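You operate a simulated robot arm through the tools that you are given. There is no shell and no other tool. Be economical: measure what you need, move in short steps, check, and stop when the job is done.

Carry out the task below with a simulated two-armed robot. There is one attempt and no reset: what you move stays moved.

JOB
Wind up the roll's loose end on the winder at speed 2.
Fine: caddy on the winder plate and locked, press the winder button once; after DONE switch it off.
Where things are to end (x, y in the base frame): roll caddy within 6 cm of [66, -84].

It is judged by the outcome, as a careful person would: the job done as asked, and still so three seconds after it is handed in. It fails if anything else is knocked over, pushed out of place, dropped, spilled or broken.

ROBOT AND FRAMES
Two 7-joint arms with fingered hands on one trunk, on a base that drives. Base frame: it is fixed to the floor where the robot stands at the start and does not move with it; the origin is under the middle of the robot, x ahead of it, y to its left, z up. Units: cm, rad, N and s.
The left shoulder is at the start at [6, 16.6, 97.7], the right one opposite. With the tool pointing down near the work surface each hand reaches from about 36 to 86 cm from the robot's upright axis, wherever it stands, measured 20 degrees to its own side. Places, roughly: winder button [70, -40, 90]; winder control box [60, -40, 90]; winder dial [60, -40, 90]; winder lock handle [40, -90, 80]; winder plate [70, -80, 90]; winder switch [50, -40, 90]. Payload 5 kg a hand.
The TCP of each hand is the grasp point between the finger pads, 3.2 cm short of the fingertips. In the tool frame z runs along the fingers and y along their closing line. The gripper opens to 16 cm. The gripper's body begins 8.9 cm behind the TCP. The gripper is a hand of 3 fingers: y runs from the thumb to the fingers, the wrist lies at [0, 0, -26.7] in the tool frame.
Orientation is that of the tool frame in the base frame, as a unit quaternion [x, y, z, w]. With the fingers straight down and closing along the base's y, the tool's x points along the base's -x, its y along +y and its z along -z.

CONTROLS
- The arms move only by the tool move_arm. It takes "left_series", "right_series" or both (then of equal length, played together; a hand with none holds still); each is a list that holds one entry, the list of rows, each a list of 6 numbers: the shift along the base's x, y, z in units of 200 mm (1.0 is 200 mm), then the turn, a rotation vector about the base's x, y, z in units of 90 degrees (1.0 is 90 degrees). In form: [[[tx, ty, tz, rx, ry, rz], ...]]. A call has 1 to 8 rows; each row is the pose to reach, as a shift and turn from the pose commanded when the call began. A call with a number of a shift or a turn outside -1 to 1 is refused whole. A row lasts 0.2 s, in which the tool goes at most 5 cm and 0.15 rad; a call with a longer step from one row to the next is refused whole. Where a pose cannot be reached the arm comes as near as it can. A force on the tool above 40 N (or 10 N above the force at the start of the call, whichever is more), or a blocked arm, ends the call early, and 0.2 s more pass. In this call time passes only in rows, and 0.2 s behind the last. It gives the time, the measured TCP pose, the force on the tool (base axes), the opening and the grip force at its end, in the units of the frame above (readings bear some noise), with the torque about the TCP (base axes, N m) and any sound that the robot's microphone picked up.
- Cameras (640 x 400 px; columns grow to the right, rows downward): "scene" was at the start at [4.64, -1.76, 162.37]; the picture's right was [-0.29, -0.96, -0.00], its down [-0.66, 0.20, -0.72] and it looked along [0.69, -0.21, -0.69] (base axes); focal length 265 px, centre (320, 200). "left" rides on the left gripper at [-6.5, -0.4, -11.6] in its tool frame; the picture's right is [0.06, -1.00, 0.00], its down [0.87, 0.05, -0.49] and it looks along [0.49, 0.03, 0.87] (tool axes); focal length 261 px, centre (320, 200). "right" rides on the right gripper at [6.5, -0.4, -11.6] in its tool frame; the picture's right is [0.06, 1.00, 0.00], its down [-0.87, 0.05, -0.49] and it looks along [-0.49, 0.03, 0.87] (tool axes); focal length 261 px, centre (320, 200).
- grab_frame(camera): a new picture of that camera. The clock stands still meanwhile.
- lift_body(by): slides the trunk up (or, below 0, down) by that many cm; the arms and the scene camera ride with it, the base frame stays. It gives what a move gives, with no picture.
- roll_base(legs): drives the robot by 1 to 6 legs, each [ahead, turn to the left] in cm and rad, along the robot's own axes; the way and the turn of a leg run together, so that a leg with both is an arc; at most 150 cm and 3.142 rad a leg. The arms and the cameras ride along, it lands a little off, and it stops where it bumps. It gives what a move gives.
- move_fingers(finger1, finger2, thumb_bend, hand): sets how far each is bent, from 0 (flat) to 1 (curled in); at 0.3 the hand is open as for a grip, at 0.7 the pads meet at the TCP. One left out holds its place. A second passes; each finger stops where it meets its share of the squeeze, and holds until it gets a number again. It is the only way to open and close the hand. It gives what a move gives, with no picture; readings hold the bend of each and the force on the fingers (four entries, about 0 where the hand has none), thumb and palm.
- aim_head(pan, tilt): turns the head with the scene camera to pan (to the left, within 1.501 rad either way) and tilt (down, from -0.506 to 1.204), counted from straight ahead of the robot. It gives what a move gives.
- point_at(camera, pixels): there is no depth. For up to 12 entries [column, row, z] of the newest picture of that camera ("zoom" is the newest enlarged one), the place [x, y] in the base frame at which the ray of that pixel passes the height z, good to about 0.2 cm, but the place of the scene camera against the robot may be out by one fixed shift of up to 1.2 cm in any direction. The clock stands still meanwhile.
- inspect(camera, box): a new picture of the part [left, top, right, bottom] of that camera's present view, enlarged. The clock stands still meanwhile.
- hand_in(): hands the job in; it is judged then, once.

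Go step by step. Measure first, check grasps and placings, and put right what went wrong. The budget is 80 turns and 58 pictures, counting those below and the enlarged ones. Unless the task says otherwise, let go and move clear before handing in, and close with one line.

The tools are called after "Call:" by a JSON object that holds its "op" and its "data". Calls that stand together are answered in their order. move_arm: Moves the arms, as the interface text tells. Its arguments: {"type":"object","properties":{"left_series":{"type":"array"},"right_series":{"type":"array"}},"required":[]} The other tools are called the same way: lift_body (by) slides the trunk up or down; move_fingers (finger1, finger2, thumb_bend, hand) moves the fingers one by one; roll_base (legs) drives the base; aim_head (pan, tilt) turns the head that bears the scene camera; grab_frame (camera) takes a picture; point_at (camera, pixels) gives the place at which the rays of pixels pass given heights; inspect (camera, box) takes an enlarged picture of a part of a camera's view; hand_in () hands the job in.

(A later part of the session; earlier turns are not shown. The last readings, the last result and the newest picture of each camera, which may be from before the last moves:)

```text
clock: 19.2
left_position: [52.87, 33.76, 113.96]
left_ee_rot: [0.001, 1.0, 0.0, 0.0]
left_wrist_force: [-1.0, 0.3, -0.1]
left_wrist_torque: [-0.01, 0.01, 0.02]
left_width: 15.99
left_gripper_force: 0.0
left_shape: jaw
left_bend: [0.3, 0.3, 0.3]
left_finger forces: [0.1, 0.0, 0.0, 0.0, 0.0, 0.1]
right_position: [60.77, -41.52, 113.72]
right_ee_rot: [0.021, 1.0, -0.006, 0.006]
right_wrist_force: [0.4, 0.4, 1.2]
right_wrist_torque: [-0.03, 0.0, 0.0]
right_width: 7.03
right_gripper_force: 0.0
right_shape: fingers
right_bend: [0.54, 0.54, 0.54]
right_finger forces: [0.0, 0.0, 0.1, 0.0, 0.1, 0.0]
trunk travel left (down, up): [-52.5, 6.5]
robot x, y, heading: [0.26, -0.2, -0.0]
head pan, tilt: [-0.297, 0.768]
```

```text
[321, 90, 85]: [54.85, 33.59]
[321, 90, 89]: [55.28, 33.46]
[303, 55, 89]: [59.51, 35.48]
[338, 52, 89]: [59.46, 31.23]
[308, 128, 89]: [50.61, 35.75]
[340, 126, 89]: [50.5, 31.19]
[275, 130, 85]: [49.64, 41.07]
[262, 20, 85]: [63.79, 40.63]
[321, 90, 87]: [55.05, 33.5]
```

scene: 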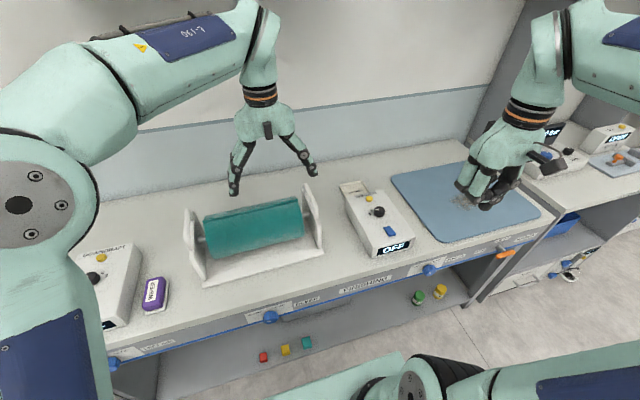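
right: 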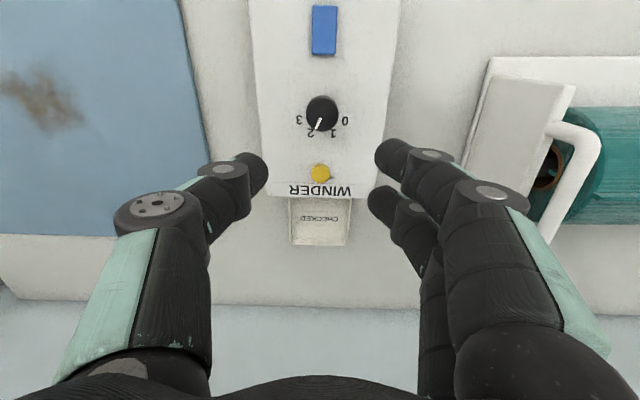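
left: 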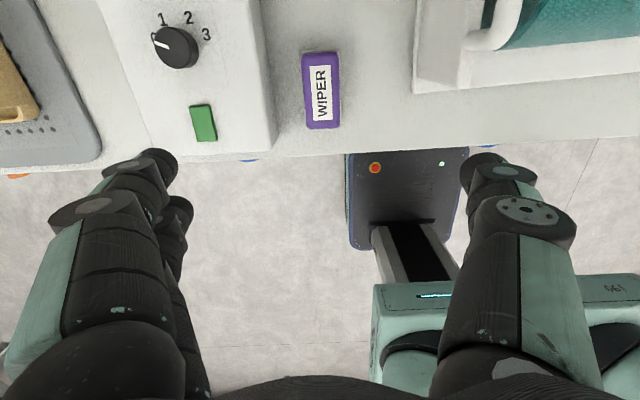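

Wiper top is z≈88, centred at (55.1,33.5), about 4.4 cm wide, with a 5 cm gap to the Downdraft box. I'll narrow the left hand and descend over it.

Call:
{"op": "move_fingers", "data": {"hand": "left", "finger1": 0.5, "finger2": 0.5, "thumb_bend": 0.5}}

Call:
{"op": "move_arm", "data": {"left_series": [[[0.11, -0.015, -0.2, 0, 0, 0], [0.11, -0.015, -0.42, 0, 0, 0], [0.11, -0.015, -0.64, 0, 0, 0], [0.11, -0.015, -0.85, 0, 0, 0], [0.11, -0.015, -1.0, 0, 0, 0]]]}}

Call:
{"op": "move_arm", "data": {"left_series": [[[0, 0, -0.1, 0, 0, 0], [0, 0, -0.16, 0, 0, 0], [0, 0, -0.22, 0, 0, 0], [0, 0, -0.27, 0, 0, 0]]]}}

Call:
{"op": "inspect", "data": {"camera": "scene", "box": [80, 210, 220, 330]}}

```text
clock: 20.2
left_position: [52.84, 33.71, 114.13]
left_ee_rot: [0.001, 1.0, 0.0, 0.0]
left_wrist_force: [0.8, 0.5, -0.3]
left_wrist_torque: [-0.02, 0.0, -0.01]
left_width: 8.8
left_gripper_force: 0.1
left_shape: fingers
left_bend: [0.5, 0.5, 0.5]
left_finger forces: [0.1, 0.0, 0.0, 0.1, 0.0, 0.0]
right_position: [60.79, -41.38, 113.59]
right_ee_rot: [0.021, 1.0, -0.006, 0.006]
right_wrist_force: [-0.4, 0.0, 0.5]
right_wrist_torque: [0.0, 0.03, -0.02]
right_width: 7.05
right_gripper_force: 0.1
right_shape: fingers
right_bend: [0.54, 0.54, 0.54]
right_finger forces: [0.1, 0.1, 0.1, 0.0, 0.0, 0.0]
trunk travel left (down, up): [-52.5, 6.5]
robot x, y, heading: [0.12, -0.04, -0.004]
head pan, tilt: [-0.297, 0.768]
```

```text
clock: 21.4
left_position: [55.11, 33.69, 94.09]
left_ee_rot: [0.001, 1.0, 0.001, 0.0]
left_wrist_force: [0.6, 0.1, 0.1]
left_wrist_torque: [0.04, -0.01, 0.01]
left_width: 8.79
left_gripper_force: 0.1
left_shape: fingers
left_bend: [0.5, 0.5, 0.5]
left_finger forces: [0.0, 0.0, 0.1, 0.0, 0.1, 0.0]
right_position: [60.8, -41.47, 113.6]
right_ee_rot: [0.021, 1.0, -0.006, 0.006]
right_wrist_force: [0.6, 0.4, -0.5]
right_wrist_torque: [0.0, 0.04, 0.0]
right_width: 7.05
right_gripper_force: 0.0
right_shape: fingers
right_bend: [0.54, 0.54, 0.54]
right_finger forces: [0.1, 0.0, 0.0, 0.0, 0.0, 0.0]
trunk travel left (down, up): [-52.5, 6.5]
robot x, y, heading: [-0.09, -0.09, -0.009]
head pan, tilt: [-0.297, 0.768]
```

```text
clock: 22.4
left_position: [55.14, 33.38, 89.1]
left_ee_rot: [0.001, 1.0, 0.0, 0.002]
left_wrist_force: [-1.5, -5.3, 21.3]
left_wrist_torque: [0.68, 0.26, 0.08]
left_width: 8.66
left_gripper_force: 12.9
left_shape: fingers
left_bend: [0.5, 0.5, 0.5]
left_finger forces: [5.8, 14.4, 0.1, 0.0, 5.9, 0.1]
right_position: [60.8, -41.59, 113.77]
right_ee_rot: [0.022, 1.0, -0.006, 0.006]
right_wrist_force: [-0.1, -0.1, 0.4]
right_wrist_torque: [0.03, 0.01, 0.0]
right_width: 7.07
right_gripper_force: 0.1
right_shape: fingers
right_bend: [0.54, 0.54, 0.54]
right_finger forces: [0.0, 0.0, 0.0, 0.1, 0.0, 0.1]
trunk travel left (down, up): [-52.5, 6.5]
robot x, y, heading: [-0.13, -0.26, -0.003]
head pan, tilt: [-0.297, 0.768]
```

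```text
3.33 times, centred on (150, 270) of scene
```

zoom: 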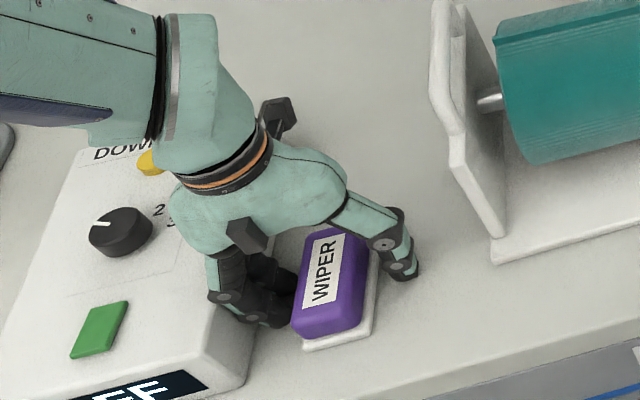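

The tips touch the bench at TCP z 89.1, with the wiper between them. I'll raise slightly and close.

Call:
{"op": "move_arm", "data": {"left_series": [[[0, 0.005, 0.03, 0, 0, 0]]]}}

Call:
{"op": "move_fingers", "data": {"hand": "left", "finger1": 0.72, "finger2": 0.72, "thumb_bend": 0.72}}

Call:
{"op": "move_arm", "data": {"left_series": [[[0, 0, 0.1, 0, 0, 0], [0, 0, 0.3, 0, 0, 0], [0, 0, 0.5, 0, 0, 0], [0, 0, 0.7, 0, 0, 0]]]}}

Call:
{"op": "grab_frame", "data": {"camera": "scene"}}

```text
clock: 22.8
left_position: [55.0, 33.48, 89.33]
left_ee_rot: [0.002, 1.0, 0.0, -0.002]
left_wrist_force: [1.2, -8.1, -1.9]
left_wrist_torque: [0.01, -0.01, -0.04]
left_width: 8.47
left_gripper_force: 4.0
left_shape: fingers
left_bend: [0.51, 0.51, 0.5]
left_finger forces: [3.3, 3.6, 0.0, 0.1, 0.0, 0.1]
right_position: [60.79, -41.65, 113.72]
right_ee_rot: [0.02, 1.0, -0.005, 0.006]
right_wrist_force: [-0.2, 0.3, 0.2]
right_wrist_torque: [0.01, 0.0, -0.03]
right_width: 7.03
right_gripper_force: 0.0
right_shape: fingers
right_bend: [0.54, 0.54, 0.54]
right_finger forces: [0.0, 0.1, 0.0, 0.0, 0.1, 0.0]
trunk travel left (down, up): [-52.5, 6.5]
robot x, y, heading: [0.19, -0.18, -0.003]
head pan, tilt: [-0.297, 0.768]
```

```text
clock: 23.8
left_position: [54.93, 33.66, 89.44]
left_ee_rot: [0.0, 1.0, 0.001, 0.0]
left_wrist_force: [-0.1, 1.3, 3.6]
left_wrist_torque: [0.12, 0.04, 0.06]
left_width: 5.32
left_gripper_force: 16.4
left_shape: fingers
left_bend: [0.6, 0.6, 0.62]
left_finger forces: [8.4, 8.3, 0.0, 0.1, 15.6, 0.1]
right_position: [60.76, -41.44, 113.74]
right_ee_rot: [0.02, 1.0, -0.005, 0.005]
right_wrist_force: [-0.4, 0.3, 0.0]
right_wrist_torque: [-0.01, 0.04, -0.05]
right_width: 7.04
right_gripper_force: 0.1
right_shape: fingers
right_bend: [0.54, 0.54, 0.54]
right_finger forces: [0.1, 0.0, 0.0, 0.1, 0.0, 0.0]
trunk travel left (down, up): [-52.5, 6.5]
robot x, y, heading: [0.23, 0.02, -0.002]
head pan, tilt: [-0.297, 0.768]
```

```text
clock: 24.8
left_position: [54.99, 33.52, 103.44]
left_ee_rot: [0.001, 1.0, -0.001, 0.001]
left_wrist_force: [-0.3, 0.2, -1.2]
left_wrist_torque: [-0.02, -0.05, 0.02]
left_width: 5.12
left_gripper_force: 16.3
left_shape: fingers
left_bend: [0.6, 0.6, 0.63]
left_finger forces: [8.5, 8.5, 0.0, 0.0, 16.5, 0.0]
right_position: [60.62, -41.54, 113.75]
right_ee_rot: [0.021, 1.0, -0.005, 0.006]
right_wrist_force: [-0.2, 0.2, -0.4]
right_wrist_torque: [0.02, -0.01, 0.01]
right_width: 7.02
right_gripper_force: 0.3
right_shape: fingers
right_bend: [0.54, 0.54, 0.54]
right_finger forces: [0.0, 0.0, 0.0, 0.0, 0.0, 0.0]
trunk travel left (down, up): [-52.5, 6.5]
robot x, y, heading: [-0.1, 0.03, -0.004]
head pan, tilt: [-0.297, 0.768]
```

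```text
25 pictures are left
```

scene: 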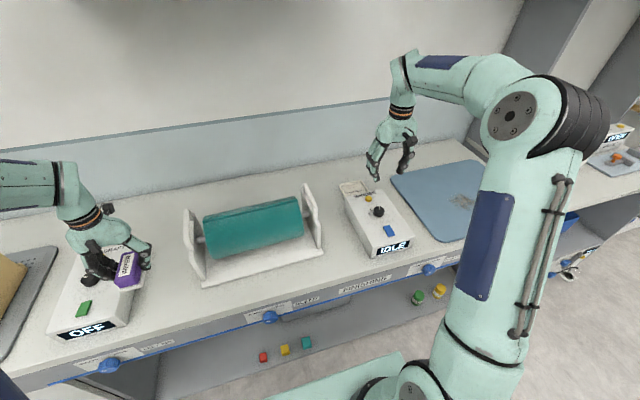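

The wiper is firmly held (5.1 cm, 16 N). I'll get the stain's location, raise both hands, and draw them in before driving over to the plate.

Call:
{"op": "point_at", "data": {"camera": "scene", "pixels": [[466, 200, 86], [455, 200, 86], [478, 205, 86], [390, 174, 86], [449, 243, 86], [432, 262, 80]]}}

Call:
{"op": "move_arm", "data": {"left_series": [[[0, 0, 0.2, 0, 0, 0], [0, 0, 0.4, 0, 0, 0], [-0.2, -0.05, 0.5, 0, 0, 0], [-0.4, -0.1, 0.5, 0, 0, 0], [-0.5, -0.15, 0.5, 0, 0, 0]]], "right_series": [[[0, 0, 0.2, 0, 0, 0], [-0.2, 0, 0.3, 0, 0, 0], [-0.4, 0, 0.4, 0, 0, 0], [-0.6, 0, 0.4, 0, 0, 0], [-0.8, 0, 0.4, 0, 0, 0]]]}}

Call:
{"op": "roll_base", "data": {"legs": [[-35, 0], [0, -1.571], [84, 0], [0, 1.571], [20, 0]]}}

Call:
{"op": "grab_frame", "data": {"camera": "scene"}}

```text
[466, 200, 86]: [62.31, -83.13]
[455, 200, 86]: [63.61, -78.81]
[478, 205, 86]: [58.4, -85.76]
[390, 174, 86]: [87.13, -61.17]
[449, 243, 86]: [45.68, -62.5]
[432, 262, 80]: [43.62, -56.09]
```

```text
clock: 26.0
left_position: [44.73, 30.62, 113.41]
left_ee_rot: [0.001, 1.0, 0.0, 0.001]
left_wrist_force: [0.4, -0.3, -0.1]
left_wrist_torque: [0.01, -0.01, 0.02]
left_width: 5.16
left_gripper_force: 17.0
left_shape: fingers
left_bend: [0.6, 0.6, 0.63]
left_finger forces: [8.6, 8.5, 0.0, 0.0, 16.7, 0.0]
right_position: [44.58, -41.36, 121.93]
right_ee_rot: [0.021, 1.0, -0.006, 0.007]
right_wrist_force: [-0.3, -0.5, 0.9]
right_wrist_torque: [-0.05, -0.06, -0.04]
right_width: 7.04
right_gripper_force: 0.0
right_shape: fingers
right_bend: [0.54, 0.54, 0.54]
right_finger forces: [0.1, 0.0, 0.1, 0.1, 0.0, 0.0]
trunk travel left (down, up): [-52.5, 6.5]
robot x, y, heading: [0.03, 0.14, -0.002]
head pan, tilt: [-0.297, 0.768]
```

```text
clock: 41.1
left_position: [30.55, -52.35, 113.35]
left_ee_rot: [-0.002, 1.0, 0.0, -0.001]
left_wrist_force: [0.2, 0.7, -1.4]
left_wrist_torque: [-0.01, 0.05, 0.0]
left_width: 5.1
left_gripper_force: 16.2
left_shape: fingers
left_bend: [0.6, 0.6, 0.63]
left_finger forces: [8.5, 8.5, 0.0, 0.1, 15.4, 0.0]
right_position: [30.79, -124.4, 121.64]
right_ee_rot: [0.017, 1.0, -0.005, 0.004]
right_wrist_force: [1.0, 0.4, 0.9]
right_wrist_torque: [0.0, 0.09, 0.01]
right_width: 7.05
right_gripper_force: 0.1
right_shape: fingers
right_bend: [0.54, 0.54, 0.54]
right_finger forces: [0.0, 0.0, 0.0, 0.1, 0.1, 0.0]
trunk travel left (down, up): [-52.5, 6.5]
robot x, y, heading: [-14.21, -83.14, 0.002]
head pan, tilt: [-0.297, 0.768]
```

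```text
24 pictures are left
```

scene: 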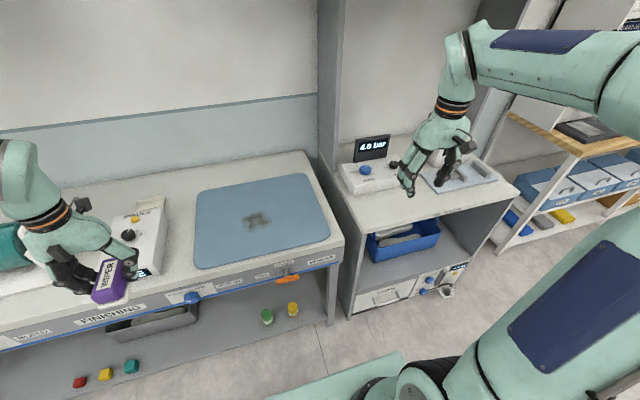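

The drive went well; the robot is at (-14.2,-83.1). The stain is visible around (256,220) spanning (243–272, 212–230). Locating it and rolling 12 cm forward.

Call:
{"op": "point_at", "data": {"camera": "scene", "pixels": [[256, 220, 86], [243, 220, 86], [272, 219, 86], [256, 212, 86], [256, 230, 86], [197, 268, 86], [328, 238, 86], [196, 192, 86], [314, 175, 86]]}}

Call:
{"op": "roll_base", "data": {"legs": [[11, 0]]}}

```text
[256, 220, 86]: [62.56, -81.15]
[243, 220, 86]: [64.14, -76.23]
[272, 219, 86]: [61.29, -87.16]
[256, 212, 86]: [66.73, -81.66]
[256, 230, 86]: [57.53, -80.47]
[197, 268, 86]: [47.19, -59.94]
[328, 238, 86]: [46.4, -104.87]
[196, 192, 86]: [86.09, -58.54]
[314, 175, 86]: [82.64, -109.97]
```

```text
clock: 42.3
left_position: [41.63, -52.3, 113.29]
left_ee_rot: [-0.002, 1.0, -0.001, -0.001]
left_wrist_force: [0.4, -0.3, -0.6]
left_wrist_torque: [0.05, 0.08, 0.0]
left_width: 5.09
left_gripper_force: 16.1
left_shape: fingers
left_bend: [0.6, 0.6, 0.63]
left_finger forces: [8.5, 8.5, 0.0, 0.0, 15.4, 0.0]
right_position: [41.79, -124.32, 121.58]
right_ee_rot: [0.017, 1.0, -0.006, 0.004]
right_wrist_force: [-0.3, 0.2, 0.3]
right_wrist_torque: [0.01, 0.05, 0.02]
right_width: 7.04
right_gripper_force: 0.0
right_shape: fingers
right_bend: [0.54, 0.54, 0.54]
right_finger forces: [0.0, 0.1, 0.0, 0.1, 0.1, 0.1]
trunk travel left (down, up): [-52.5, 6.5]
robot x, y, heading: [-3.38, -83.43, 0.004]
head pan, tilt: [-0.297, 0.768]
```

The stain is centred at (62.5,-81.5), about 11 cm wide in y and 9 cm in x. I'll bring the wiper to its left side, low above the plate.

Call:
{"op": "move_arm", "data": {"left_series": [[[0.125, -0.125, -0.11, 0, 0, 0], [0.25, -0.25, -0.22, 0, 0, 0], [0.375, -0.375, -0.33, 0, 0, 0], [0.5, -0.5, -0.45, 0, 0, 0], [0.625, -0.625, -0.57, 0, 0, 0], [0.75, -0.75, -0.68, 0, 0, 0], [0.875, -0.875, -0.79, 0, 0, 0], [1.0, -1.0, -0.9, 0, 0, 0]]]}}

Call:
{"op": "move_arm", "data": {"left_series": [[[0.04, 0, -0.1, 0, 0, 0], [0.04, 0, -0.18, 0, 0, 0], [0.04, 0, -0.22, 0, 0, 0], [0.04, 0, -0.25, 0, 0, 0], [0.04, 0, -0.28, 0, 0, 0], [0.04, 0, -0.3, 0, 0, 0]]]}}

```text
clock: 44.1
left_position: [61.54, -72.55, 95.17]
left_ee_rot: [-0.002, 1.0, -0.001, -0.001]
left_wrist_force: [0.0, -0.5, -1.6]
left_wrist_torque: [-0.01, 0.03, 0.02]
left_width: 5.11
left_gripper_force: 16.5
left_shape: fingers
left_bend: [0.6, 0.6, 0.63]
left_finger forces: [8.5, 8.7, 0.0, 0.0, 15.6, 0.0]
right_position: [41.67, -124.41, 121.65]
right_ee_rot: [0.018, 1.0, -0.006, 0.006]
right_wrist_force: [0.0, -0.1, 0.0]
right_wrist_torque: [-0.01, -0.01, -0.01]
right_width: 7.03
right_gripper_force: 0.1
right_shape: fingers
right_bend: [0.54, 0.54, 0.54]
right_finger forces: [0.0, 0.0, 0.1, 0.0, 0.1, 0.0]
trunk travel left (down, up): [-52.5, 6.5]
robot x, y, heading: [-3.39, -82.95, 0.007]
head pan, tilt: [-0.297, 0.768]
```

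```text
clock: 45.3
left_position: [62.55, -72.51, 90.55]
left_ee_rot: [-0.002, 1.0, -0.003, 0.006]
left_wrist_force: [-4.8, 0.5, 23.2]
left_wrist_torque: [0.48, 0.18, 0.08]
left_width: 5.11
left_gripper_force: 26.3
left_shape: fingers
left_bend: [0.61, 0.62, 0.64]
left_finger forces: [14.4, 16.1, 0.0, 0.0, 21.3, 0.0]
right_position: [41.41, -124.29, 121.78]
right_ee_rot: [0.017, 1.0, -0.005, 0.005]
right_wrist_force: [-0.3, 0.0, 0.5]
right_wrist_torque: [0.01, 0.01, -0.01]
right_width: 7.04
right_gripper_force: 0.0
right_shape: fingers
right_bend: [0.54, 0.54, 0.54]
right_finger forces: [0.0, 0.0, 0.0, 0.0, 0.1, 0.0]
trunk travel left (down, up): [-52.5, 6.5]
robot x, y, heading: [-3.56, -83.08, 0.007]
head pan, tilt: [-0.297, 0.768]
stopped in row 6 (left hand): the force on the tool passed its limit (the readings are from after the stop); the commanded pose is now the measured one
```

The wiper is pressing on the plate at TCP z≈90.5. I'll sweep it across the stain and back.

Call:
{"op": "move_arm", "data": {"left_series": [[[0, -0.22, -0.005, 0, 0, 0], [0, -0.44, -0.005, 0, 0, 0], [0, -0.66, -0.005, 0, 0, 0], [0, -0.88, -0.005, 0, 0, 0], [0.08, -0.7, -0.005, 0, 0, 0], [0.08, -0.48, -0.005, 0, 0, 0], [0.08, -0.26, -0.005, 0, 0, 0], [0.08, -0.05, -0.005, 0, 0, 0]]]}}

Call:
{"op": "move_arm", "data": {"left_series": [[[-0.12, -0.15, -0.005, 0, 0, 0], [-0.2, -0.35, -0.005, 0, 0, 0], [-0.2, -0.57, -0.005, 0, 0, 0], [-0.2, -0.79, -0.005, 0, 0, 0], [-0.1, -0.6, -0.005, 0, 0, 0], [-0.1, -0.38, -0.005, 0, 0, 0], [-0.1, -0.16, -0.005, 0, 0, 0], [-0.1, 0, -0.005, 0, 0, 0]]]}}

Call:
{"op": "inspect", "data": {"camera": "scene", "box": [120, 160, 360, 320]}}

```text
clock: 45.9
left_position: [62.61, -79.89, 90.58]
left_ee_rot: [-0.001, 1.0, -0.003, 0.008]
left_wrist_force: [-3.3, -2.8, 19.4]
left_wrist_torque: [0.27, 0.18, 0.01]
left_width: 5.12
left_gripper_force: 24.2
left_shape: fingers
left_bend: [0.61, 0.62, 0.64]
left_finger forces: [11.9, 14.0, 0.0, 0.1, 22.6, 0.1]
right_position: [41.63, -124.49, 121.86]
right_ee_rot: [0.018, 1.0, -0.005, 0.006]
right_wrist_force: [1.0, 0.5, 0.7]
right_wrist_torque: [-0.02, 0.01, -0.03]
right_width: 7.08
right_gripper_force: 0.1
right_shape: fingers
right_bend: [0.54, 0.54, 0.54]
right_finger forces: [0.0, 0.0, 0.0, 0.1, 0.0, 0.0]
trunk travel left (down, up): [-52.5, 6.5]
robot x, y, heading: [-3.22, -83.09, 0.006]
head pan, tilt: [-0.297, 0.768]
stopped in row 2 (left hand): the force on the tool passed its limit (the readings are from after the stop); the commanded pose is now the measured one
```

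```text
clock: 46.8
left_position: [58.81, -92.37, 90.56]
left_ee_rot: [-0.002, 1.0, -0.001, 0.009]
left_wrist_force: [-2.8, -1.9, 16.8]
left_wrist_torque: [0.41, 0.1, -0.01]
left_width: 5.1
left_gripper_force: 24.1
left_shape: fingers
left_bend: [0.61, 0.62, 0.64]
left_finger forces: [12.5, 14.5, 0.0, 0.0, 20.9, 0.0]
right_position: [41.5, -124.54, 121.76]
right_ee_rot: [0.018, 1.0, -0.005, 0.006]
right_wrist_force: [-0.1, -0.6, 1.4]
right_wrist_torque: [0.03, -0.01, 0.01]
right_width: 7.07
right_gripper_force: 0.1
right_shape: fingers
right_bend: [0.54, 0.54, 0.54]
right_finger forces: [0.1, 0.1, 0.0, 0.0, 0.0, 0.0]
trunk travel left (down, up): [-52.5, 6.5]
robot x, y, heading: [-3.49, -83.31, 0.005]
head pan, tilt: [-0.297, 0.768]
stopped in row 4 (left hand): the force on the tool passed its limit (the readings are from after the stop); the commanded pose is now the measured one
```

```text
2.50 times, centred on (240, 240) of scene
```

zoom: 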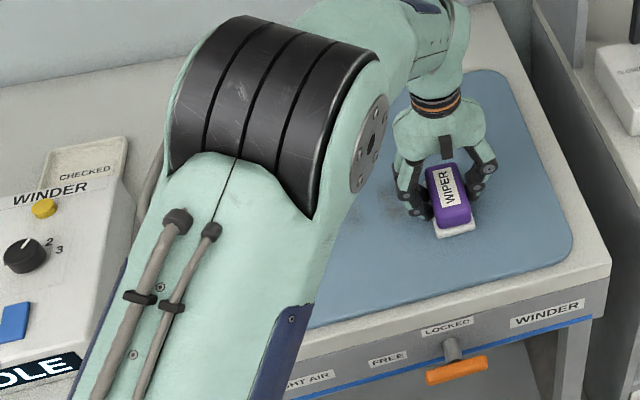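

The stain is visibly fading under the wiper, so it's a real wipeable mark. I'll ease the pressure a little and do more passes.

Call:
{"op": "move_arm", "data": {"left_series": [[[0.15, 0.02, 0.005, 0, 0, 0], [0.28, 0.15, 0.005, 0, 0, 0], [0.28, 0.37, 0.005, 0, 0, 0], [0.28, 0.59, 0.005, 0, 0, 0], [0.28, 0.81, 0.005, 0, 0, 0], [0.28, 0.98, 0.005, 0, 0, 0]]]}}

Call:
{"op": "move_arm", "data": {"left_series": [[[-0.2, 0, 0.003, 0, 0, 0], [-0.24, -0.2, 0.003, 0, 0, 0], [-0.24, -0.42, 0.003, 0, 0, 0], [-0.24, -0.64, 0.003, 0, 0, 0], [-0.24, -0.86, 0.003, 0, 0, 0]]]}}

Call:
{"op": "move_arm", "data": {"left_series": [[[0.02, 0, 0.25, 0, 0, 0], [0, 0, 0.5, 0, 0, 0], [0, 0, 0.7, 0, 0, 0], [0, 0.2, 0.8, 0, 0, 0], [-0.2, 0.3, 0.8, 0, 0, 0], [-0.4, 0.4, 0.8, 0, 0, 0], [-0.6, 0.5, 0.8, 0, 0, 0]]]}}

Call:
{"op": "inspect", "data": {"camera": "scene", "box": [120, 160, 360, 320]}}

```text
clock: 48.2
left_position: [64.44, -72.59, 90.64]
left_ee_rot: [-0.002, 1.0, -0.001, 0.009]
left_wrist_force: [0.3, -5.1, 20.3]
left_wrist_torque: [0.01, 0.0, 0.02]
left_width: 5.13
left_gripper_force: 24.5
left_shape: fingers
left_bend: [0.61, 0.62, 0.63]
left_finger forces: [11.1, 12.3, 0.1, 0.0, 25.3, 0.1]
right_position: [41.51, -124.29, 121.83]
right_ee_rot: [0.017, 1.0, -0.006, 0.006]
right_wrist_force: [-0.3, 0.4, 0.1]
right_wrist_torque: [-0.02, 0.0, 0.01]
right_width: 7.05
right_gripper_force: 0.1
right_shape: fingers
right_bend: [0.54, 0.54, 0.54]
right_finger forces: [0.0, 0.0, 0.0, 0.0, 0.1, 0.0]
trunk travel left (down, up): [-52.5, 6.5]
robot x, y, heading: [-3.3, -83.15, 0.002]
head pan, tilt: [-0.297, 0.768]
```

```text
clock: 49.4
left_position: [59.55, -89.85, 90.56]
left_ee_rot: [-0.002, 1.0, -0.001, 0.008]
left_wrist_force: [-0.8, 4.6, 18.5]
left_wrist_torque: [0.7, 0.0, -0.04]
left_width: 5.09
left_gripper_force: 25.0
left_shape: fingers
left_bend: [0.61, 0.61, 0.64]
left_finger forces: [14.7, 16.6, 0.1, 0.1, 18.1, 0.0]
right_position: [41.51, -124.47, 121.78]
right_ee_rot: [0.018, 1.0, -0.005, 0.006]
right_wrist_force: [-0.2, -0.3, -1.0]
right_wrist_torque: [0.03, 0.0, 0.01]
right_width: 7.04
right_gripper_force: 0.2
right_shape: fingers
right_bend: [0.54, 0.54, 0.54]
right_finger forces: [0.1, 0.0, 0.1, 0.0, 0.0, 0.0]
trunk travel left (down, up): [-52.5, 6.5]
robot x, y, heading: [-2.91, -83.38, 0.003]
head pan, tilt: [-0.297, 0.768]
```

```text
refused: row 1 steps farther than a row can; nothing moved
```

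```text
2.50 times, centred on (240, 240) of scene
```

zoom: 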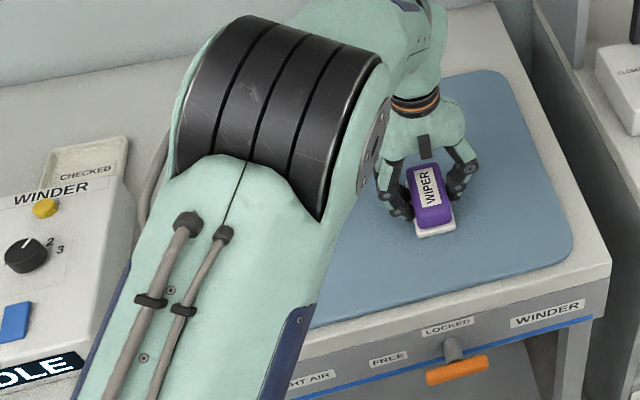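

The visible plate is clean now. I'll lift the wiper, tuck the arm back, and check the plate.

Call:
{"op": "move_arm", "data": {"left_series": [[[0, 0, 0.24, 0, 0, 0], [0, 0, 0.48, 0, 0, 0], [0, 0, 0.72, 0, 0, 0], [0, 0, 0.96, 0, 0, 0]]]}}

Call:
{"op": "move_arm", "data": {"left_series": [[[-0.1, 0.22, 0.05, 0, 0, 0], [-0.2, 0.44, 0.1, 0, 0, 0], [-0.3, 0.66, 0.15, 0, 0, 0], [-0.4, 0.88, 0.2, 0, 0, 0], [-0.5, 1.0, 0.2, 0, 0, 0], [-0.7, 1.0, 0.2, 0, 0, 0], [-0.9, 1.0, 0.2, 0, 0, 0]]]}}

Call:
{"op": "move_arm", "data": {"left_series": [[[0, 0.22, 0, 0, 0, 0], [0, 0.44, 0, 0, 0, 0], [0, 0.66, 0, 0, 0, 0], [0, 0.88, 0, 0, 0, 0]]]}}

Call:
{"op": "inspect", "data": {"camera": "scene", "box": [120, 160, 360, 320]}}

```text
clock: 50.4
left_position: [59.53, -89.78, 109.68]
left_ee_rot: [-0.002, 1.0, -0.001, 0.008]
left_wrist_force: [0.2, 0.2, -0.8]
left_wrist_torque: [0.02, 0.01, 0.02]
left_width: 5.1
left_gripper_force: 18.2
left_shape: fingers
left_bend: [0.6, 0.6, 0.64]
left_finger forces: [9.4, 9.8, 0.1, 0.1, 18.2, 0.0]
right_position: [41.63, -124.43, 121.69]
right_ee_rot: [0.018, 1.0, -0.006, 0.007]
right_wrist_force: [-0.8, -0.5, -0.4]
right_wrist_torque: [-0.03, -0.02, 0.0]
right_width: 7.04
right_gripper_force: 0.0
right_shape: fingers
right_bend: [0.54, 0.54, 0.54]
right_finger forces: [0.0, 0.1, 0.0, 0.0, 0.0, 0.0]
trunk travel left (down, up): [-52.5, 6.5]
robot x, y, heading: [-3.56, -83.33, 0.004]
head pan, tilt: [-0.297, 0.768]
```

```text
clock: 52.0
left_position: [41.52, -69.73, 113.91]
left_ee_rot: [-0.002, 1.0, -0.001, 0.009]
left_wrist_force: [0.1, -1.2, -1.1]
left_wrist_torque: [-0.03, -0.01, -0.02]
left_width: 5.08
left_gripper_force: 18.7
left_shape: fingers
left_bend: [0.6, 0.6, 0.64]
left_finger forces: [9.4, 9.7, 0.0, 0.1, 18.0, 0.0]
right_position: [41.59, -124.3, 121.79]
right_ee_rot: [0.017, 1.0, -0.006, 0.006]
right_wrist_force: [0.2, -0.5, 0.9]
right_wrist_torque: [-0.01, -0.03, 0.01]
right_width: 7.04
right_gripper_force: 0.1
right_shape: fingers
right_bend: [0.54, 0.54, 0.54]
right_finger forces: [0.1, 0.0, 0.1, 0.0, 0.0, 0.0]
trunk travel left (down, up): [-52.5, 6.5]
robot x, y, heading: [-3.14, -83.26, 0.007]
head pan, tilt: [-0.297, 0.768]
```

```text
clock: 53.0
left_position: [41.61, -52.22, 113.77]
left_ee_rot: [-0.001, 1.0, -0.001, 0.007]
left_wrist_force: [-0.1, -1.1, -0.9]
left_wrist_torque: [0.03, -0.02, -0.01]
left_width: 5.09
left_gripper_force: 18.5
left_shape: fingers
left_bend: [0.6, 0.6, 0.64]
left_finger forces: [9.4, 9.6, 0.0, 0.0, 18.1, 0.0]
right_position: [41.62, -124.27, 121.76]
right_ee_rot: [0.018, 1.0, -0.005, 0.005]
right_wrist_force: [0.3, -0.1, 0.6]
right_wrist_torque: [0.01, 0.02, -0.01]
right_width: 7.1
right_gripper_force: 0.0
right_shape: fingers
right_bend: [0.54, 0.54, 0.54]
right_finger forces: [0.0, 0.0, 0.1, 0.0, 0.0, 0.1]
trunk travel left (down, up): [-52.5, 6.5]
robot x, y, heading: [-3.41, -83.0, 0.006]
head pan, tilt: [-0.297, 0.768]
```

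```text
2.50 times, centred on (240, 240) of scene
```

zoom: 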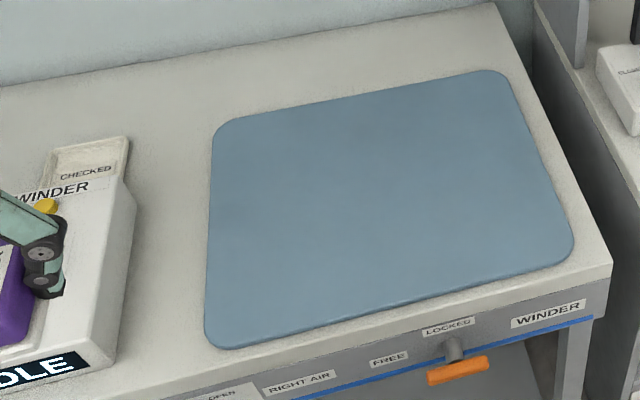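

The plate is fully clean. I'll drive back to return the wiper and fetch the caddy.

Call:
{"op": "roll_base", "data": {"legs": [[-31.5, 0], [0, 1.567], [83.2, 0], [0, -1.571], [35, 0]]}}

```text
clock: 68.6
left_position: [47.19, 28.48, 113.72]
left_ee_rot: [0.01, 1.0, 0.0, 0.008]
left_wrist_force: [0.9, -0.3, -0.9]
left_wrist_torque: [0.01, 0.03, 0.0]
left_width: 5.05
left_gripper_force: 17.4
left_shape: fingers
left_bend: [0.6, 0.6, 0.64]
left_finger forces: [9.1, 9.5, 0.1, 0.0, 16.7, 0.0]
right_position: [45.28, -43.68, 121.65]
right_ee_rot: [0.03, 1.0, -0.005, 0.005]
right_wrist_force: [0.5, 0.3, -0.4]
right_wrist_torque: [0.0, 0.03, -0.03]
right_width: 7.07
right_gripper_force: 0.1
right_shape: fingers
right_bend: [0.54, 0.54, 0.54]
right_finger forces: [0.0, 0.0, 0.0, 0.0, 0.1, 0.0]
trunk travel left (down, up): [-52.5, 6.5]
robot x, y, heading: [1.56, -1.0, -0.022]
head pan, tilt: [-0.297, 0.768]
```

I'm back at about (1.6,-1.0). I'll set the wiper back at its original spot (55.0,33.6).

Call:
{"op": "move_arm", "data": {"left_series": [[[0.13, 0.085, 0, 0, 0, 0.014], [0.26, 0.17, -0.05, 0, 0, 0.014], [0.39, 0.255, -0.2, 0, 0, 0.014], [0.39, 0.255, -0.43, 0, 0, 0.014], [0.39, 0.255, -0.66, 0, 0, 0.014], [0.39, 0.255, -0.88, 0, 0, 0.014], [0.39, 0.255, -1.0, 0, 0, 0.014]]]}}

Call:
{"op": "move_arm", "data": {"left_series": [[[0, 0, -0.1, 0, 0, 0], [0, 0, -0.16, 0, 0, 0], [0, 0, -0.19, 0, 0, 0], [0, 0, -0.21, 0, 0, 0], [0, 0, -0.225, 0, 0, 0]]]}}

```text
clock: 70.2
left_position: [55.12, 33.67, 93.72]
left_ee_rot: [0.0, 1.0, -0.001, 0.008]
left_wrist_force: [-0.2, 0.6, 0.1]
left_wrist_torque: [0.01, 0.0, 0.02]
left_width: 5.04
left_gripper_force: 17.6
left_shape: fingers
left_bend: [0.6, 0.6, 0.64]
left_finger forces: [9.1, 9.5, 0.0, 0.1, 17.1, 0.0]
right_position: [45.27, -43.62, 121.69]
right_ee_rot: [0.031, 1.0, -0.006, 0.005]
right_wrist_force: [-0.4, 0.5, 0.1]
right_wrist_torque: [-0.01, 0.05, 0.0]
right_width: 7.03
right_gripper_force: 0.0
right_shape: fingers
right_bend: [0.54, 0.54, 0.54]
right_finger forces: [0.0, 0.1, 0.0, 0.1, 0.0, 0.0]
trunk travel left (down, up): [-52.5, 6.5]
robot x, y, heading: [1.28, -1.25, -0.018]
head pan, tilt: [-0.297, 0.768]
```

```text
clock: 71.4
left_position: [54.93, 33.73, 89.5]
left_ee_rot: [-0.001, 1.0, -0.001, 0.01]
left_wrist_force: [-1.2, 1.4, 14.4]
left_wrist_torque: [0.45, 0.09, -0.01]
left_width: 5.04
left_gripper_force: 23.2
left_shape: fingers
left_bend: [0.6, 0.61, 0.64]
left_finger forces: [11.5, 15.5, 0.1, 0.0, 19.0, 0.0]
right_position: [45.16, -43.66, 121.77]
right_ee_rot: [0.031, 0.999, -0.005, 0.005]
right_wrist_force: [0.3, -0.1, 0.3]
right_wrist_torque: [0.02, 0.01, -0.01]
right_width: 7.06
right_gripper_force: 0.1
right_shape: fingers
right_bend: [0.54, 0.54, 0.54]
right_finger forces: [0.1, 0.0, 0.1, 0.0, 0.0, 0.1]
trunk travel left (down, up): [-52.5, 6.5]
robot x, y, heading: [1.33, -1.19, -0.02]
head pan, tilt: [-0.297, 0.768]
```

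The wiper is on the bench at its original spot. I'll release it and lift straight up.

Call:
{"op": "move_fingers", "data": {"hand": "left", "finger1": 0.5, "finger2": 0.5, "thumb_bend": 0.5}}

Call:
{"op": "move_arm", "data": {"left_series": [[[0, 0, 0.2, 0, 0, 0], [0, 0, 0.44, 0, 0, 0], [0, 0, 0.68, 0, 0, 0], [0, 0, 0.92, 0, 0, 0], [0, 0, 1.0, 0, 0, 0]]]}}

Call:
{"op": "move_arm", "data": {"left_series": [[[0, -0.12, 0.2, 0, 0, 0], [0, -0.36, 0.2, 0, 0, 0], [0, -0.6, 0.2, 0, 0, 0]]], "right_series": [[[0.15, 0.2, 0, 0, 0, 0], [0.3, 0.4, 0, 0, 0, 0], [0.4, 0.6, 0, 0, 0, 0]]]}}

Call:
{"op": "grab_frame", "data": {"camera": "left"}}

Call:
{"op": "grab_frame", "data": {"camera": "right"}}

```text
clock: 72.4
left_position: [54.95, 33.54, 89.26]
left_ee_rot: [0.0, 1.0, -0.002, 0.008]
left_wrist_force: [-1.8, -8.3, -2.5]
left_wrist_torque: [0.06, -0.06, 0.08]
left_width: 8.36
left_gripper_force: 3.9
left_shape: fingers
left_bend: [0.51, 0.51, 0.5]
left_finger forces: [4.0, 4.1, 0.1, 0.0, 0.1, 0.0]
right_position: [45.32, -43.77, 121.63]
right_ee_rot: [0.03, 1.0, -0.006, 0.005]
right_wrist_force: [-0.6, -0.1, 0.1]
right_wrist_torque: [-0.01, 0.01, -0.01]
right_width: 7.04
right_gripper_force: 0.1
right_shape: fingers
right_bend: [0.54, 0.54, 0.54]
right_finger forces: [0.1, 0.1, 0.0, 0.0, 0.0, 0.0]
trunk travel left (down, up): [-52.5, 6.5]
robot x, y, heading: [0.97, -1.27, -0.016]
head pan, tilt: [-0.297, 0.768]
```

```text
clock: 73.6
left_position: [54.94, 33.53, 109.4]
left_ee_rot: [-0.002, 1.0, 0.0, 0.008]
left_wrist_force: [0.0, -0.2, -0.1]
left_wrist_torque: [0.02, 0.0, 0.01]
left_width: 8.68
left_gripper_force: 0.1
left_shape: fingers
left_bend: [0.5, 0.5, 0.5]
left_finger forces: [0.0, 0.1, 0.1, 0.1, 0.0, 0.1]
right_position: [45.33, -43.6, 121.72]
right_ee_rot: [0.031, 0.999, -0.006, 0.005]
right_wrist_force: [-0.1, -1.4, 1.2]
right_wrist_torque: [0.02, 0.01, 0.0]
right_width: 7.06
right_gripper_force: 0.1
right_shape: fingers
right_bend: [0.54, 0.54, 0.54]
right_finger forces: [0.0, 0.1, 0.0, 0.0, 0.1, 0.0]
trunk travel left (down, up): [-52.5, 6.5]
robot x, y, heading: [1.18, -1.15, -0.019]
head pan, tilt: [-0.297, 0.768]
```

```text
clock: 74.4
left_position: [54.99, 21.56, 113.33]
left_ee_rot: [-0.002, 1.0, -0.001, 0.007]
left_wrist_force: [0.2, 0.4, -0.3]
left_wrist_torque: [-0.03, 0.03, 0.03]
left_width: 8.72
left_gripper_force: 0.2
left_shape: fingers
left_bend: [0.5, 0.5, 0.5]
left_finger forces: [0.1, 0.1, 0.0, 0.0, 0.1, 0.1]
right_position: [53.28, -31.71, 121.74]
right_ee_rot: [0.031, 0.999, -0.006, 0.005]
right_wrist_force: [-0.2, 0.3, -0.2]
right_wrist_torque: [0.02, 0.0, -0.05]
right_width: 7.06
right_gripper_force: 0.0
right_shape: fingers
right_bend: [0.54, 0.54, 0.54]
right_finger forces: [0.1, 0.1, 0.1, 0.0, 0.0, 0.1]
trunk travel left (down, up): [-52.5, 6.5]
robot x, y, heading: [1.06, -1.25, -0.022]
head pan, tilt: [-0.297, 0.768]
```

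```text
20 pictures are left
```

left: 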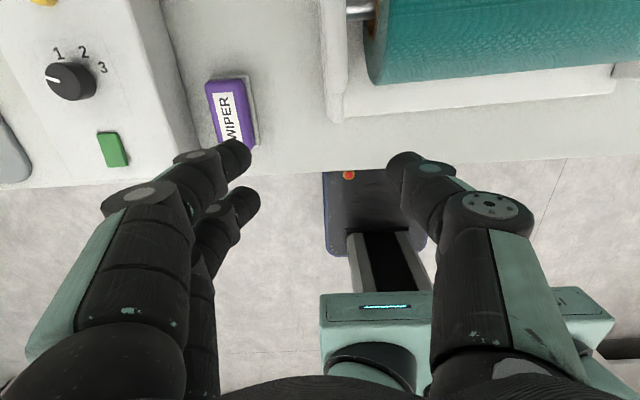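

```text
19 pictures are left
```

right: 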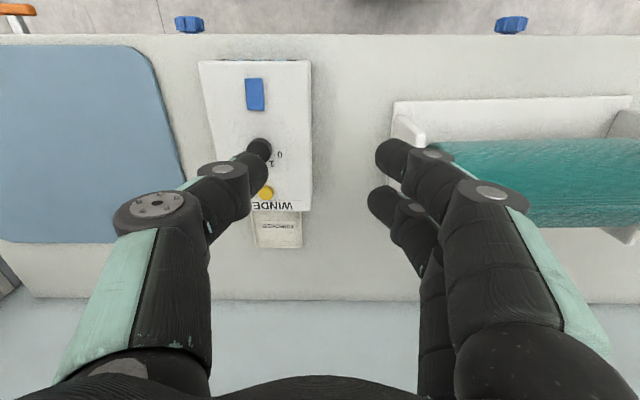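

The bars are out of view here. From earlier rays, I estimate them at about z 103: left around (64,20.5) and right around (65,-17). I'll hover both hands over those spots and look.

Call:
{"op": "move_arm", "data": {"left_series": [[[0, 0, 0.15, 0, 0, 0], [0.1, -0.02, 0.3, 0, 0, 0], [0.25, -0.05, 0.3, 0, 0, 0], [0.4, -0.05, 0.3, 0, 0, 0], [0.45, -0.05, 0.3, 0, 0, 0]]], "right_series": [[[0.1, 0.15, 0, 0, 0, 0], [0.24, 0.3, 0, 0, 0, 0], [0.38, 0.45, 0, 0, 0, 0], [0.5, 0.6, 0, 0, 0, 0], [0.585, 0.735, -0.13, 0, 0, 0]]]}}

Call:
{"op": "move_fingers", "data": {"hand": "right", "finger1": 0.5, "finger2": 0.5, "thumb_bend": 0.5}}

Call:
{"op": "grab_frame", "data": {"camera": "left"}}

Call:
{"op": "grab_frame", "data": {"camera": "right"}}

```text
clock: 75.6
left_position: [64.03, 20.75, 119.22]
left_ee_rot: [0.0, 1.0, -0.002, 0.007]
left_wrist_force: [0.7, 0.3, -1.0]
left_wrist_torque: [0.0, -0.01, 0.01]
left_width: 8.71
left_gripper_force: 0.1
left_shape: fingers
left_bend: [0.5, 0.5, 0.5]
left_finger forces: [0.0, 0.1, 0.1, 0.1, 0.1, 0.0]
right_position: [65.01, -16.7, 119.08]
right_ee_rot: [0.031, 0.999, -0.007, 0.005]
right_wrist_force: [1.0, 0.6, -0.1]
right_wrist_torque: [-0.03, 0.03, -0.03]
right_width: 7.06
right_gripper_force: 0.1
right_shape: fingers
right_bend: [0.54, 0.54, 0.54]
right_finger forces: [0.0, 0.1, 0.0, 0.0, 0.1, 0.0]
trunk travel left (down, up): [-52.5, 6.5]
robot x, y, heading: [1.61, -1.59, -0.019]
head pan, tilt: [-0.297, 0.768]
```

```text
clock: 76.6
left_position: [63.99, 20.67, 119.28]
left_ee_rot: [0.0, 1.0, -0.001, 0.008]
left_wrist_force: [-0.1, -0.5, -0.9]
left_wrist_torque: [0.0, -0.03, 0.01]
left_width: 8.73
left_gripper_force: 0.1
left_shape: fingers
left_bend: [0.5, 0.5, 0.5]
left_finger forces: [0.0, 0.1, 0.1, 0.0, 0.0, 0.0]
right_position: [64.95, -16.88, 119.26]
right_ee_rot: [0.03, 1.0, -0.006, 0.005]
right_wrist_force: [0.6, 0.8, -0.2]
right_wrist_torque: [0.0, -0.01, 0.01]
right_width: 8.67
right_gripper_force: 0.0
right_shape: fingers
right_bend: [0.5, 0.5, 0.5]
right_finger forces: [0.0, 0.0, 0.0, 0.0, 0.1, 0.0]
trunk travel left (down, up): [-52.5, 6.5]
robot x, y, heading: [1.56, -1.43, -0.016]
head pan, tilt: [-0.297, 0.768]
```

```text
18 pictures are left
```

left: 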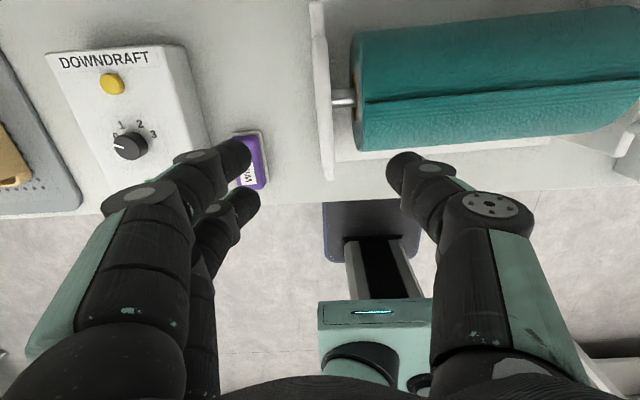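

```text
17 pictures are left
```

right: 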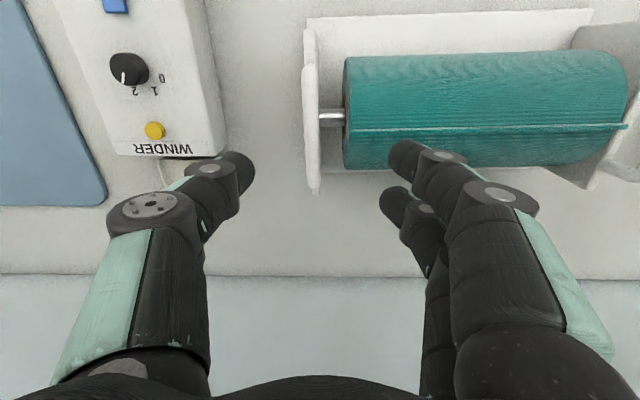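

Both bars show as near-vertical strips: left along about column 318 (rows 0–100) and right along about column 312 (rows 65–190). I'll locate them.

Call:
{"op": "point_at", "data": {"camera": "left", "pixels": [[317, 10, 103], [319, 95, 103], [328, 178, 87]]}}

Call:
{"op": "point_at", "data": {"camera": "right", "pixels": [[310, 70, 103], [314, 188, 103], [310, 32, 98], [308, 18, 86], [592, 10, 86]]}}

Call:
{"op": "inspect", "data": {"camera": "right", "box": [260, 0, 380, 210]}}

Call:
{"op": "inspect", "data": {"camera": "left", "box": [270, 0, 380, 190]}}

```text
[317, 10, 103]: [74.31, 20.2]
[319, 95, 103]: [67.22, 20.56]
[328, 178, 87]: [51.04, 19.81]
```

```text
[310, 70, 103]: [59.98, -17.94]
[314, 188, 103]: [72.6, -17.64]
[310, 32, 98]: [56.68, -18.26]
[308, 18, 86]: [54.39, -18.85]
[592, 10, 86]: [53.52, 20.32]
```

```text
1.90 times, centred on (320, 105) of right
```

zoom: 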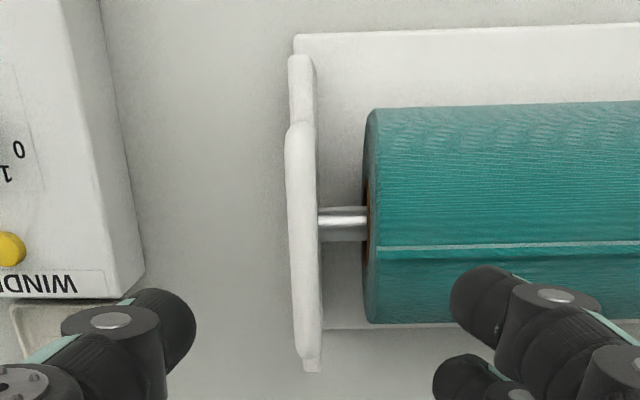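

```text
2.11 times, centred on (325, 95) of left
```

zoom: 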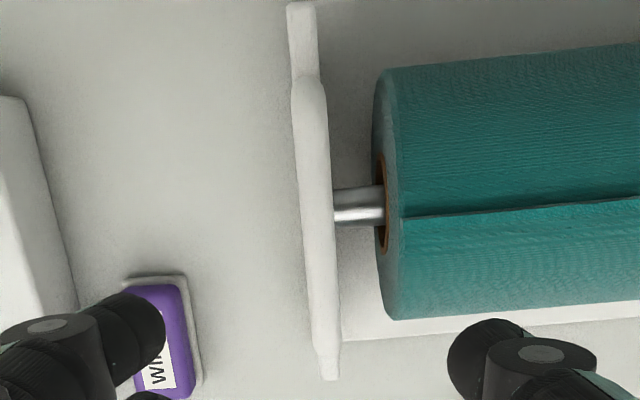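

The bars centre at about (66.1,20.2) and (66.0,-17.8), with the roll end only about 3 cm inside each bar. I'll narrow the inner digits, align yaw and descend both hands together.

Call:
{"op": "move_fingers", "data": {"hand": "right", "finger1": 0.62, "finger2": 0.62, "thumb_bend": 0.5}}

Call:
{"op": "move_fingers", "data": {"hand": "left", "finger1": 0.5, "finger2": 0.5, "thumb_bend": 0.62}}

Call:
{"op": "move_arm", "data": {"left_series": [[[0.05, 0, 0, 0, 0, 0.014], [0.105, 0, -0.2, 0, 0, 0.014], [0.105, 0, -0.4, 0, 0, 0.014], [0.105, 0, -0.6, 0, 0, 0.014], [0.105, 0, -0.72, 0, 0, 0.014], [0.105, 0, -0.82, 0, 0, 0.014]]], "right_series": [[[0.05, -0.07, 0, 0, 0, 0.052], [0.05, -0.07, -0.2, 0, 0, 0.052], [0.05, -0.07, -0.4, 0, 0, 0.052], [0.05, -0.07, -0.6, 0, 0, 0.052], [0.05, -0.07, -0.72, 0, 0, 0.052], [0.05, -0.07, -0.82, 0, 0, 0.052]]]}}

Call:
{"op": "grab_frame", "data": {"camera": "scene"}}

```text
clock: 77.6
left_position: [63.96, 20.66, 119.29]
left_ee_rot: [0.0, 1.0, -0.002, 0.008]
left_wrist_force: [-0.3, 0.8, -0.9]
left_wrist_torque: [-0.01, -0.02, -0.01]
left_width: 8.69
left_gripper_force: 0.0
left_shape: fingers
left_bend: [0.5, 0.5, 0.5]
left_finger forces: [0.0, 0.0, 0.0, 0.0, 0.0, 0.0]
right_position: [64.96, -16.95, 119.23]
right_ee_rot: [0.031, 1.0, -0.006, 0.005]
right_wrist_force: [0.1, 0.4, -0.3]
right_wrist_torque: [0.0, 0.0, 0.01]
right_width: 6.36
right_gripper_force: 0.0
right_shape: fingers
right_bend: [0.62, 0.62, 0.5]
right_finger forces: [0.1, 0.0, 0.0, 0.1, 0.0, 0.2]
trunk travel left (down, up): [-52.5, 6.5]
robot x, y, heading: [1.27, -1.38, -0.02]
head pan, tilt: [-0.297, 0.768]
```

```text
clock: 78.6
left_position: [64.03, 20.76, 119.25]
left_ee_rot: [0.0, 1.0, -0.001, 0.007]
left_wrist_force: [-0.9, 0.2, -0.4]
left_wrist_torque: [-0.01, 0.0, 0.0]
left_width: 6.37
left_gripper_force: 0.1
left_shape: fingers
left_bend: [0.5, 0.5, 0.62]
left_finger forces: [0.0, 0.0, 0.0, 0.1, 0.1, 0.0]
right_position: [65.04, -16.83, 119.3]
right_ee_rot: [0.031, 0.999, -0.006, 0.005]
right_wrist_force: [-0.8, -0.5, -1.5]
right_wrist_torque: [0.01, 0.02, 0.01]
right_width: 6.36
right_gripper_force: 0.0
right_shape: fingers
right_bend: [0.62, 0.62, 0.5]
right_finger forces: [0.1, 0.0, 0.1, 0.0, 0.0, 0.1]
trunk travel left (down, up): [-52.5, 6.5]
robot x, y, heading: [1.45, -1.28, -0.02]
head pan, tilt: [-0.297, 0.768]
```

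```text
clock: 80.0
left_position: [65.96, 20.47, 102.94]
left_ee_rot: [-0.012, 1.0, -0.001, 0.008]
left_wrist_force: [1.2, 1.1, 0.6]
left_wrist_torque: [0.04, -0.04, 0.01]
left_width: 6.29
left_gripper_force: 0.6
left_shape: fingers
left_bend: [0.5, 0.5, 0.62]
left_finger forces: [0.0, 0.0, 0.0, 0.1, 0.6, 0.1]
right_position: [66.09, -18.55, 102.86]
right_ee_rot: [-0.01, 1.0, -0.005, 0.008]
right_wrist_force: [3.5, -4.2, 8.8]
right_wrist_torque: [0.3, -0.06, -0.22]
right_width: 6.19
right_gripper_force: 4.4
right_shape: fingers
right_bend: [0.63, 0.64, 0.5]
right_finger forces: [2.8, 6.9, 0.0, 0.1, 0.0, 0.0]
trunk travel left (down, up): [-52.5, 6.5]
robot x, y, heading: [1.38, -1.74, -0.021]
head pan, tilt: [-0.297, 0.768]
```

```text
14 pictures are left
```

scene: 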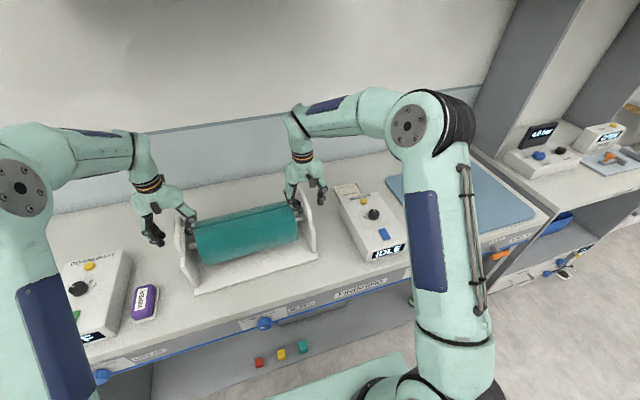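

The right fingers lightly touch something (about 7 N). I'll zoom in on both grips before closing.

Call:
{"op": "inspect", "data": {"camera": "scene", "box": [130, 170, 330, 300]}}

```text
3.08 times, centred on (230, 235) of scene
```

zoom: 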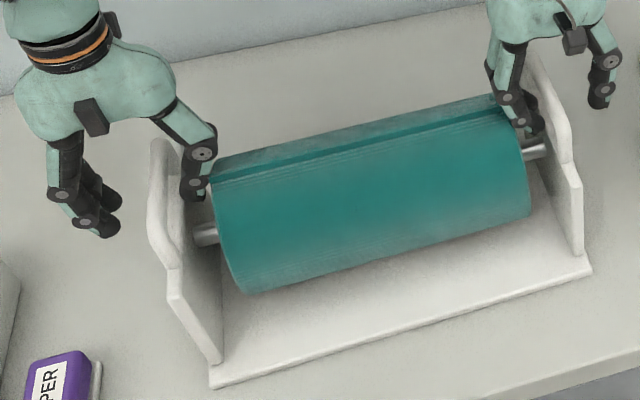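

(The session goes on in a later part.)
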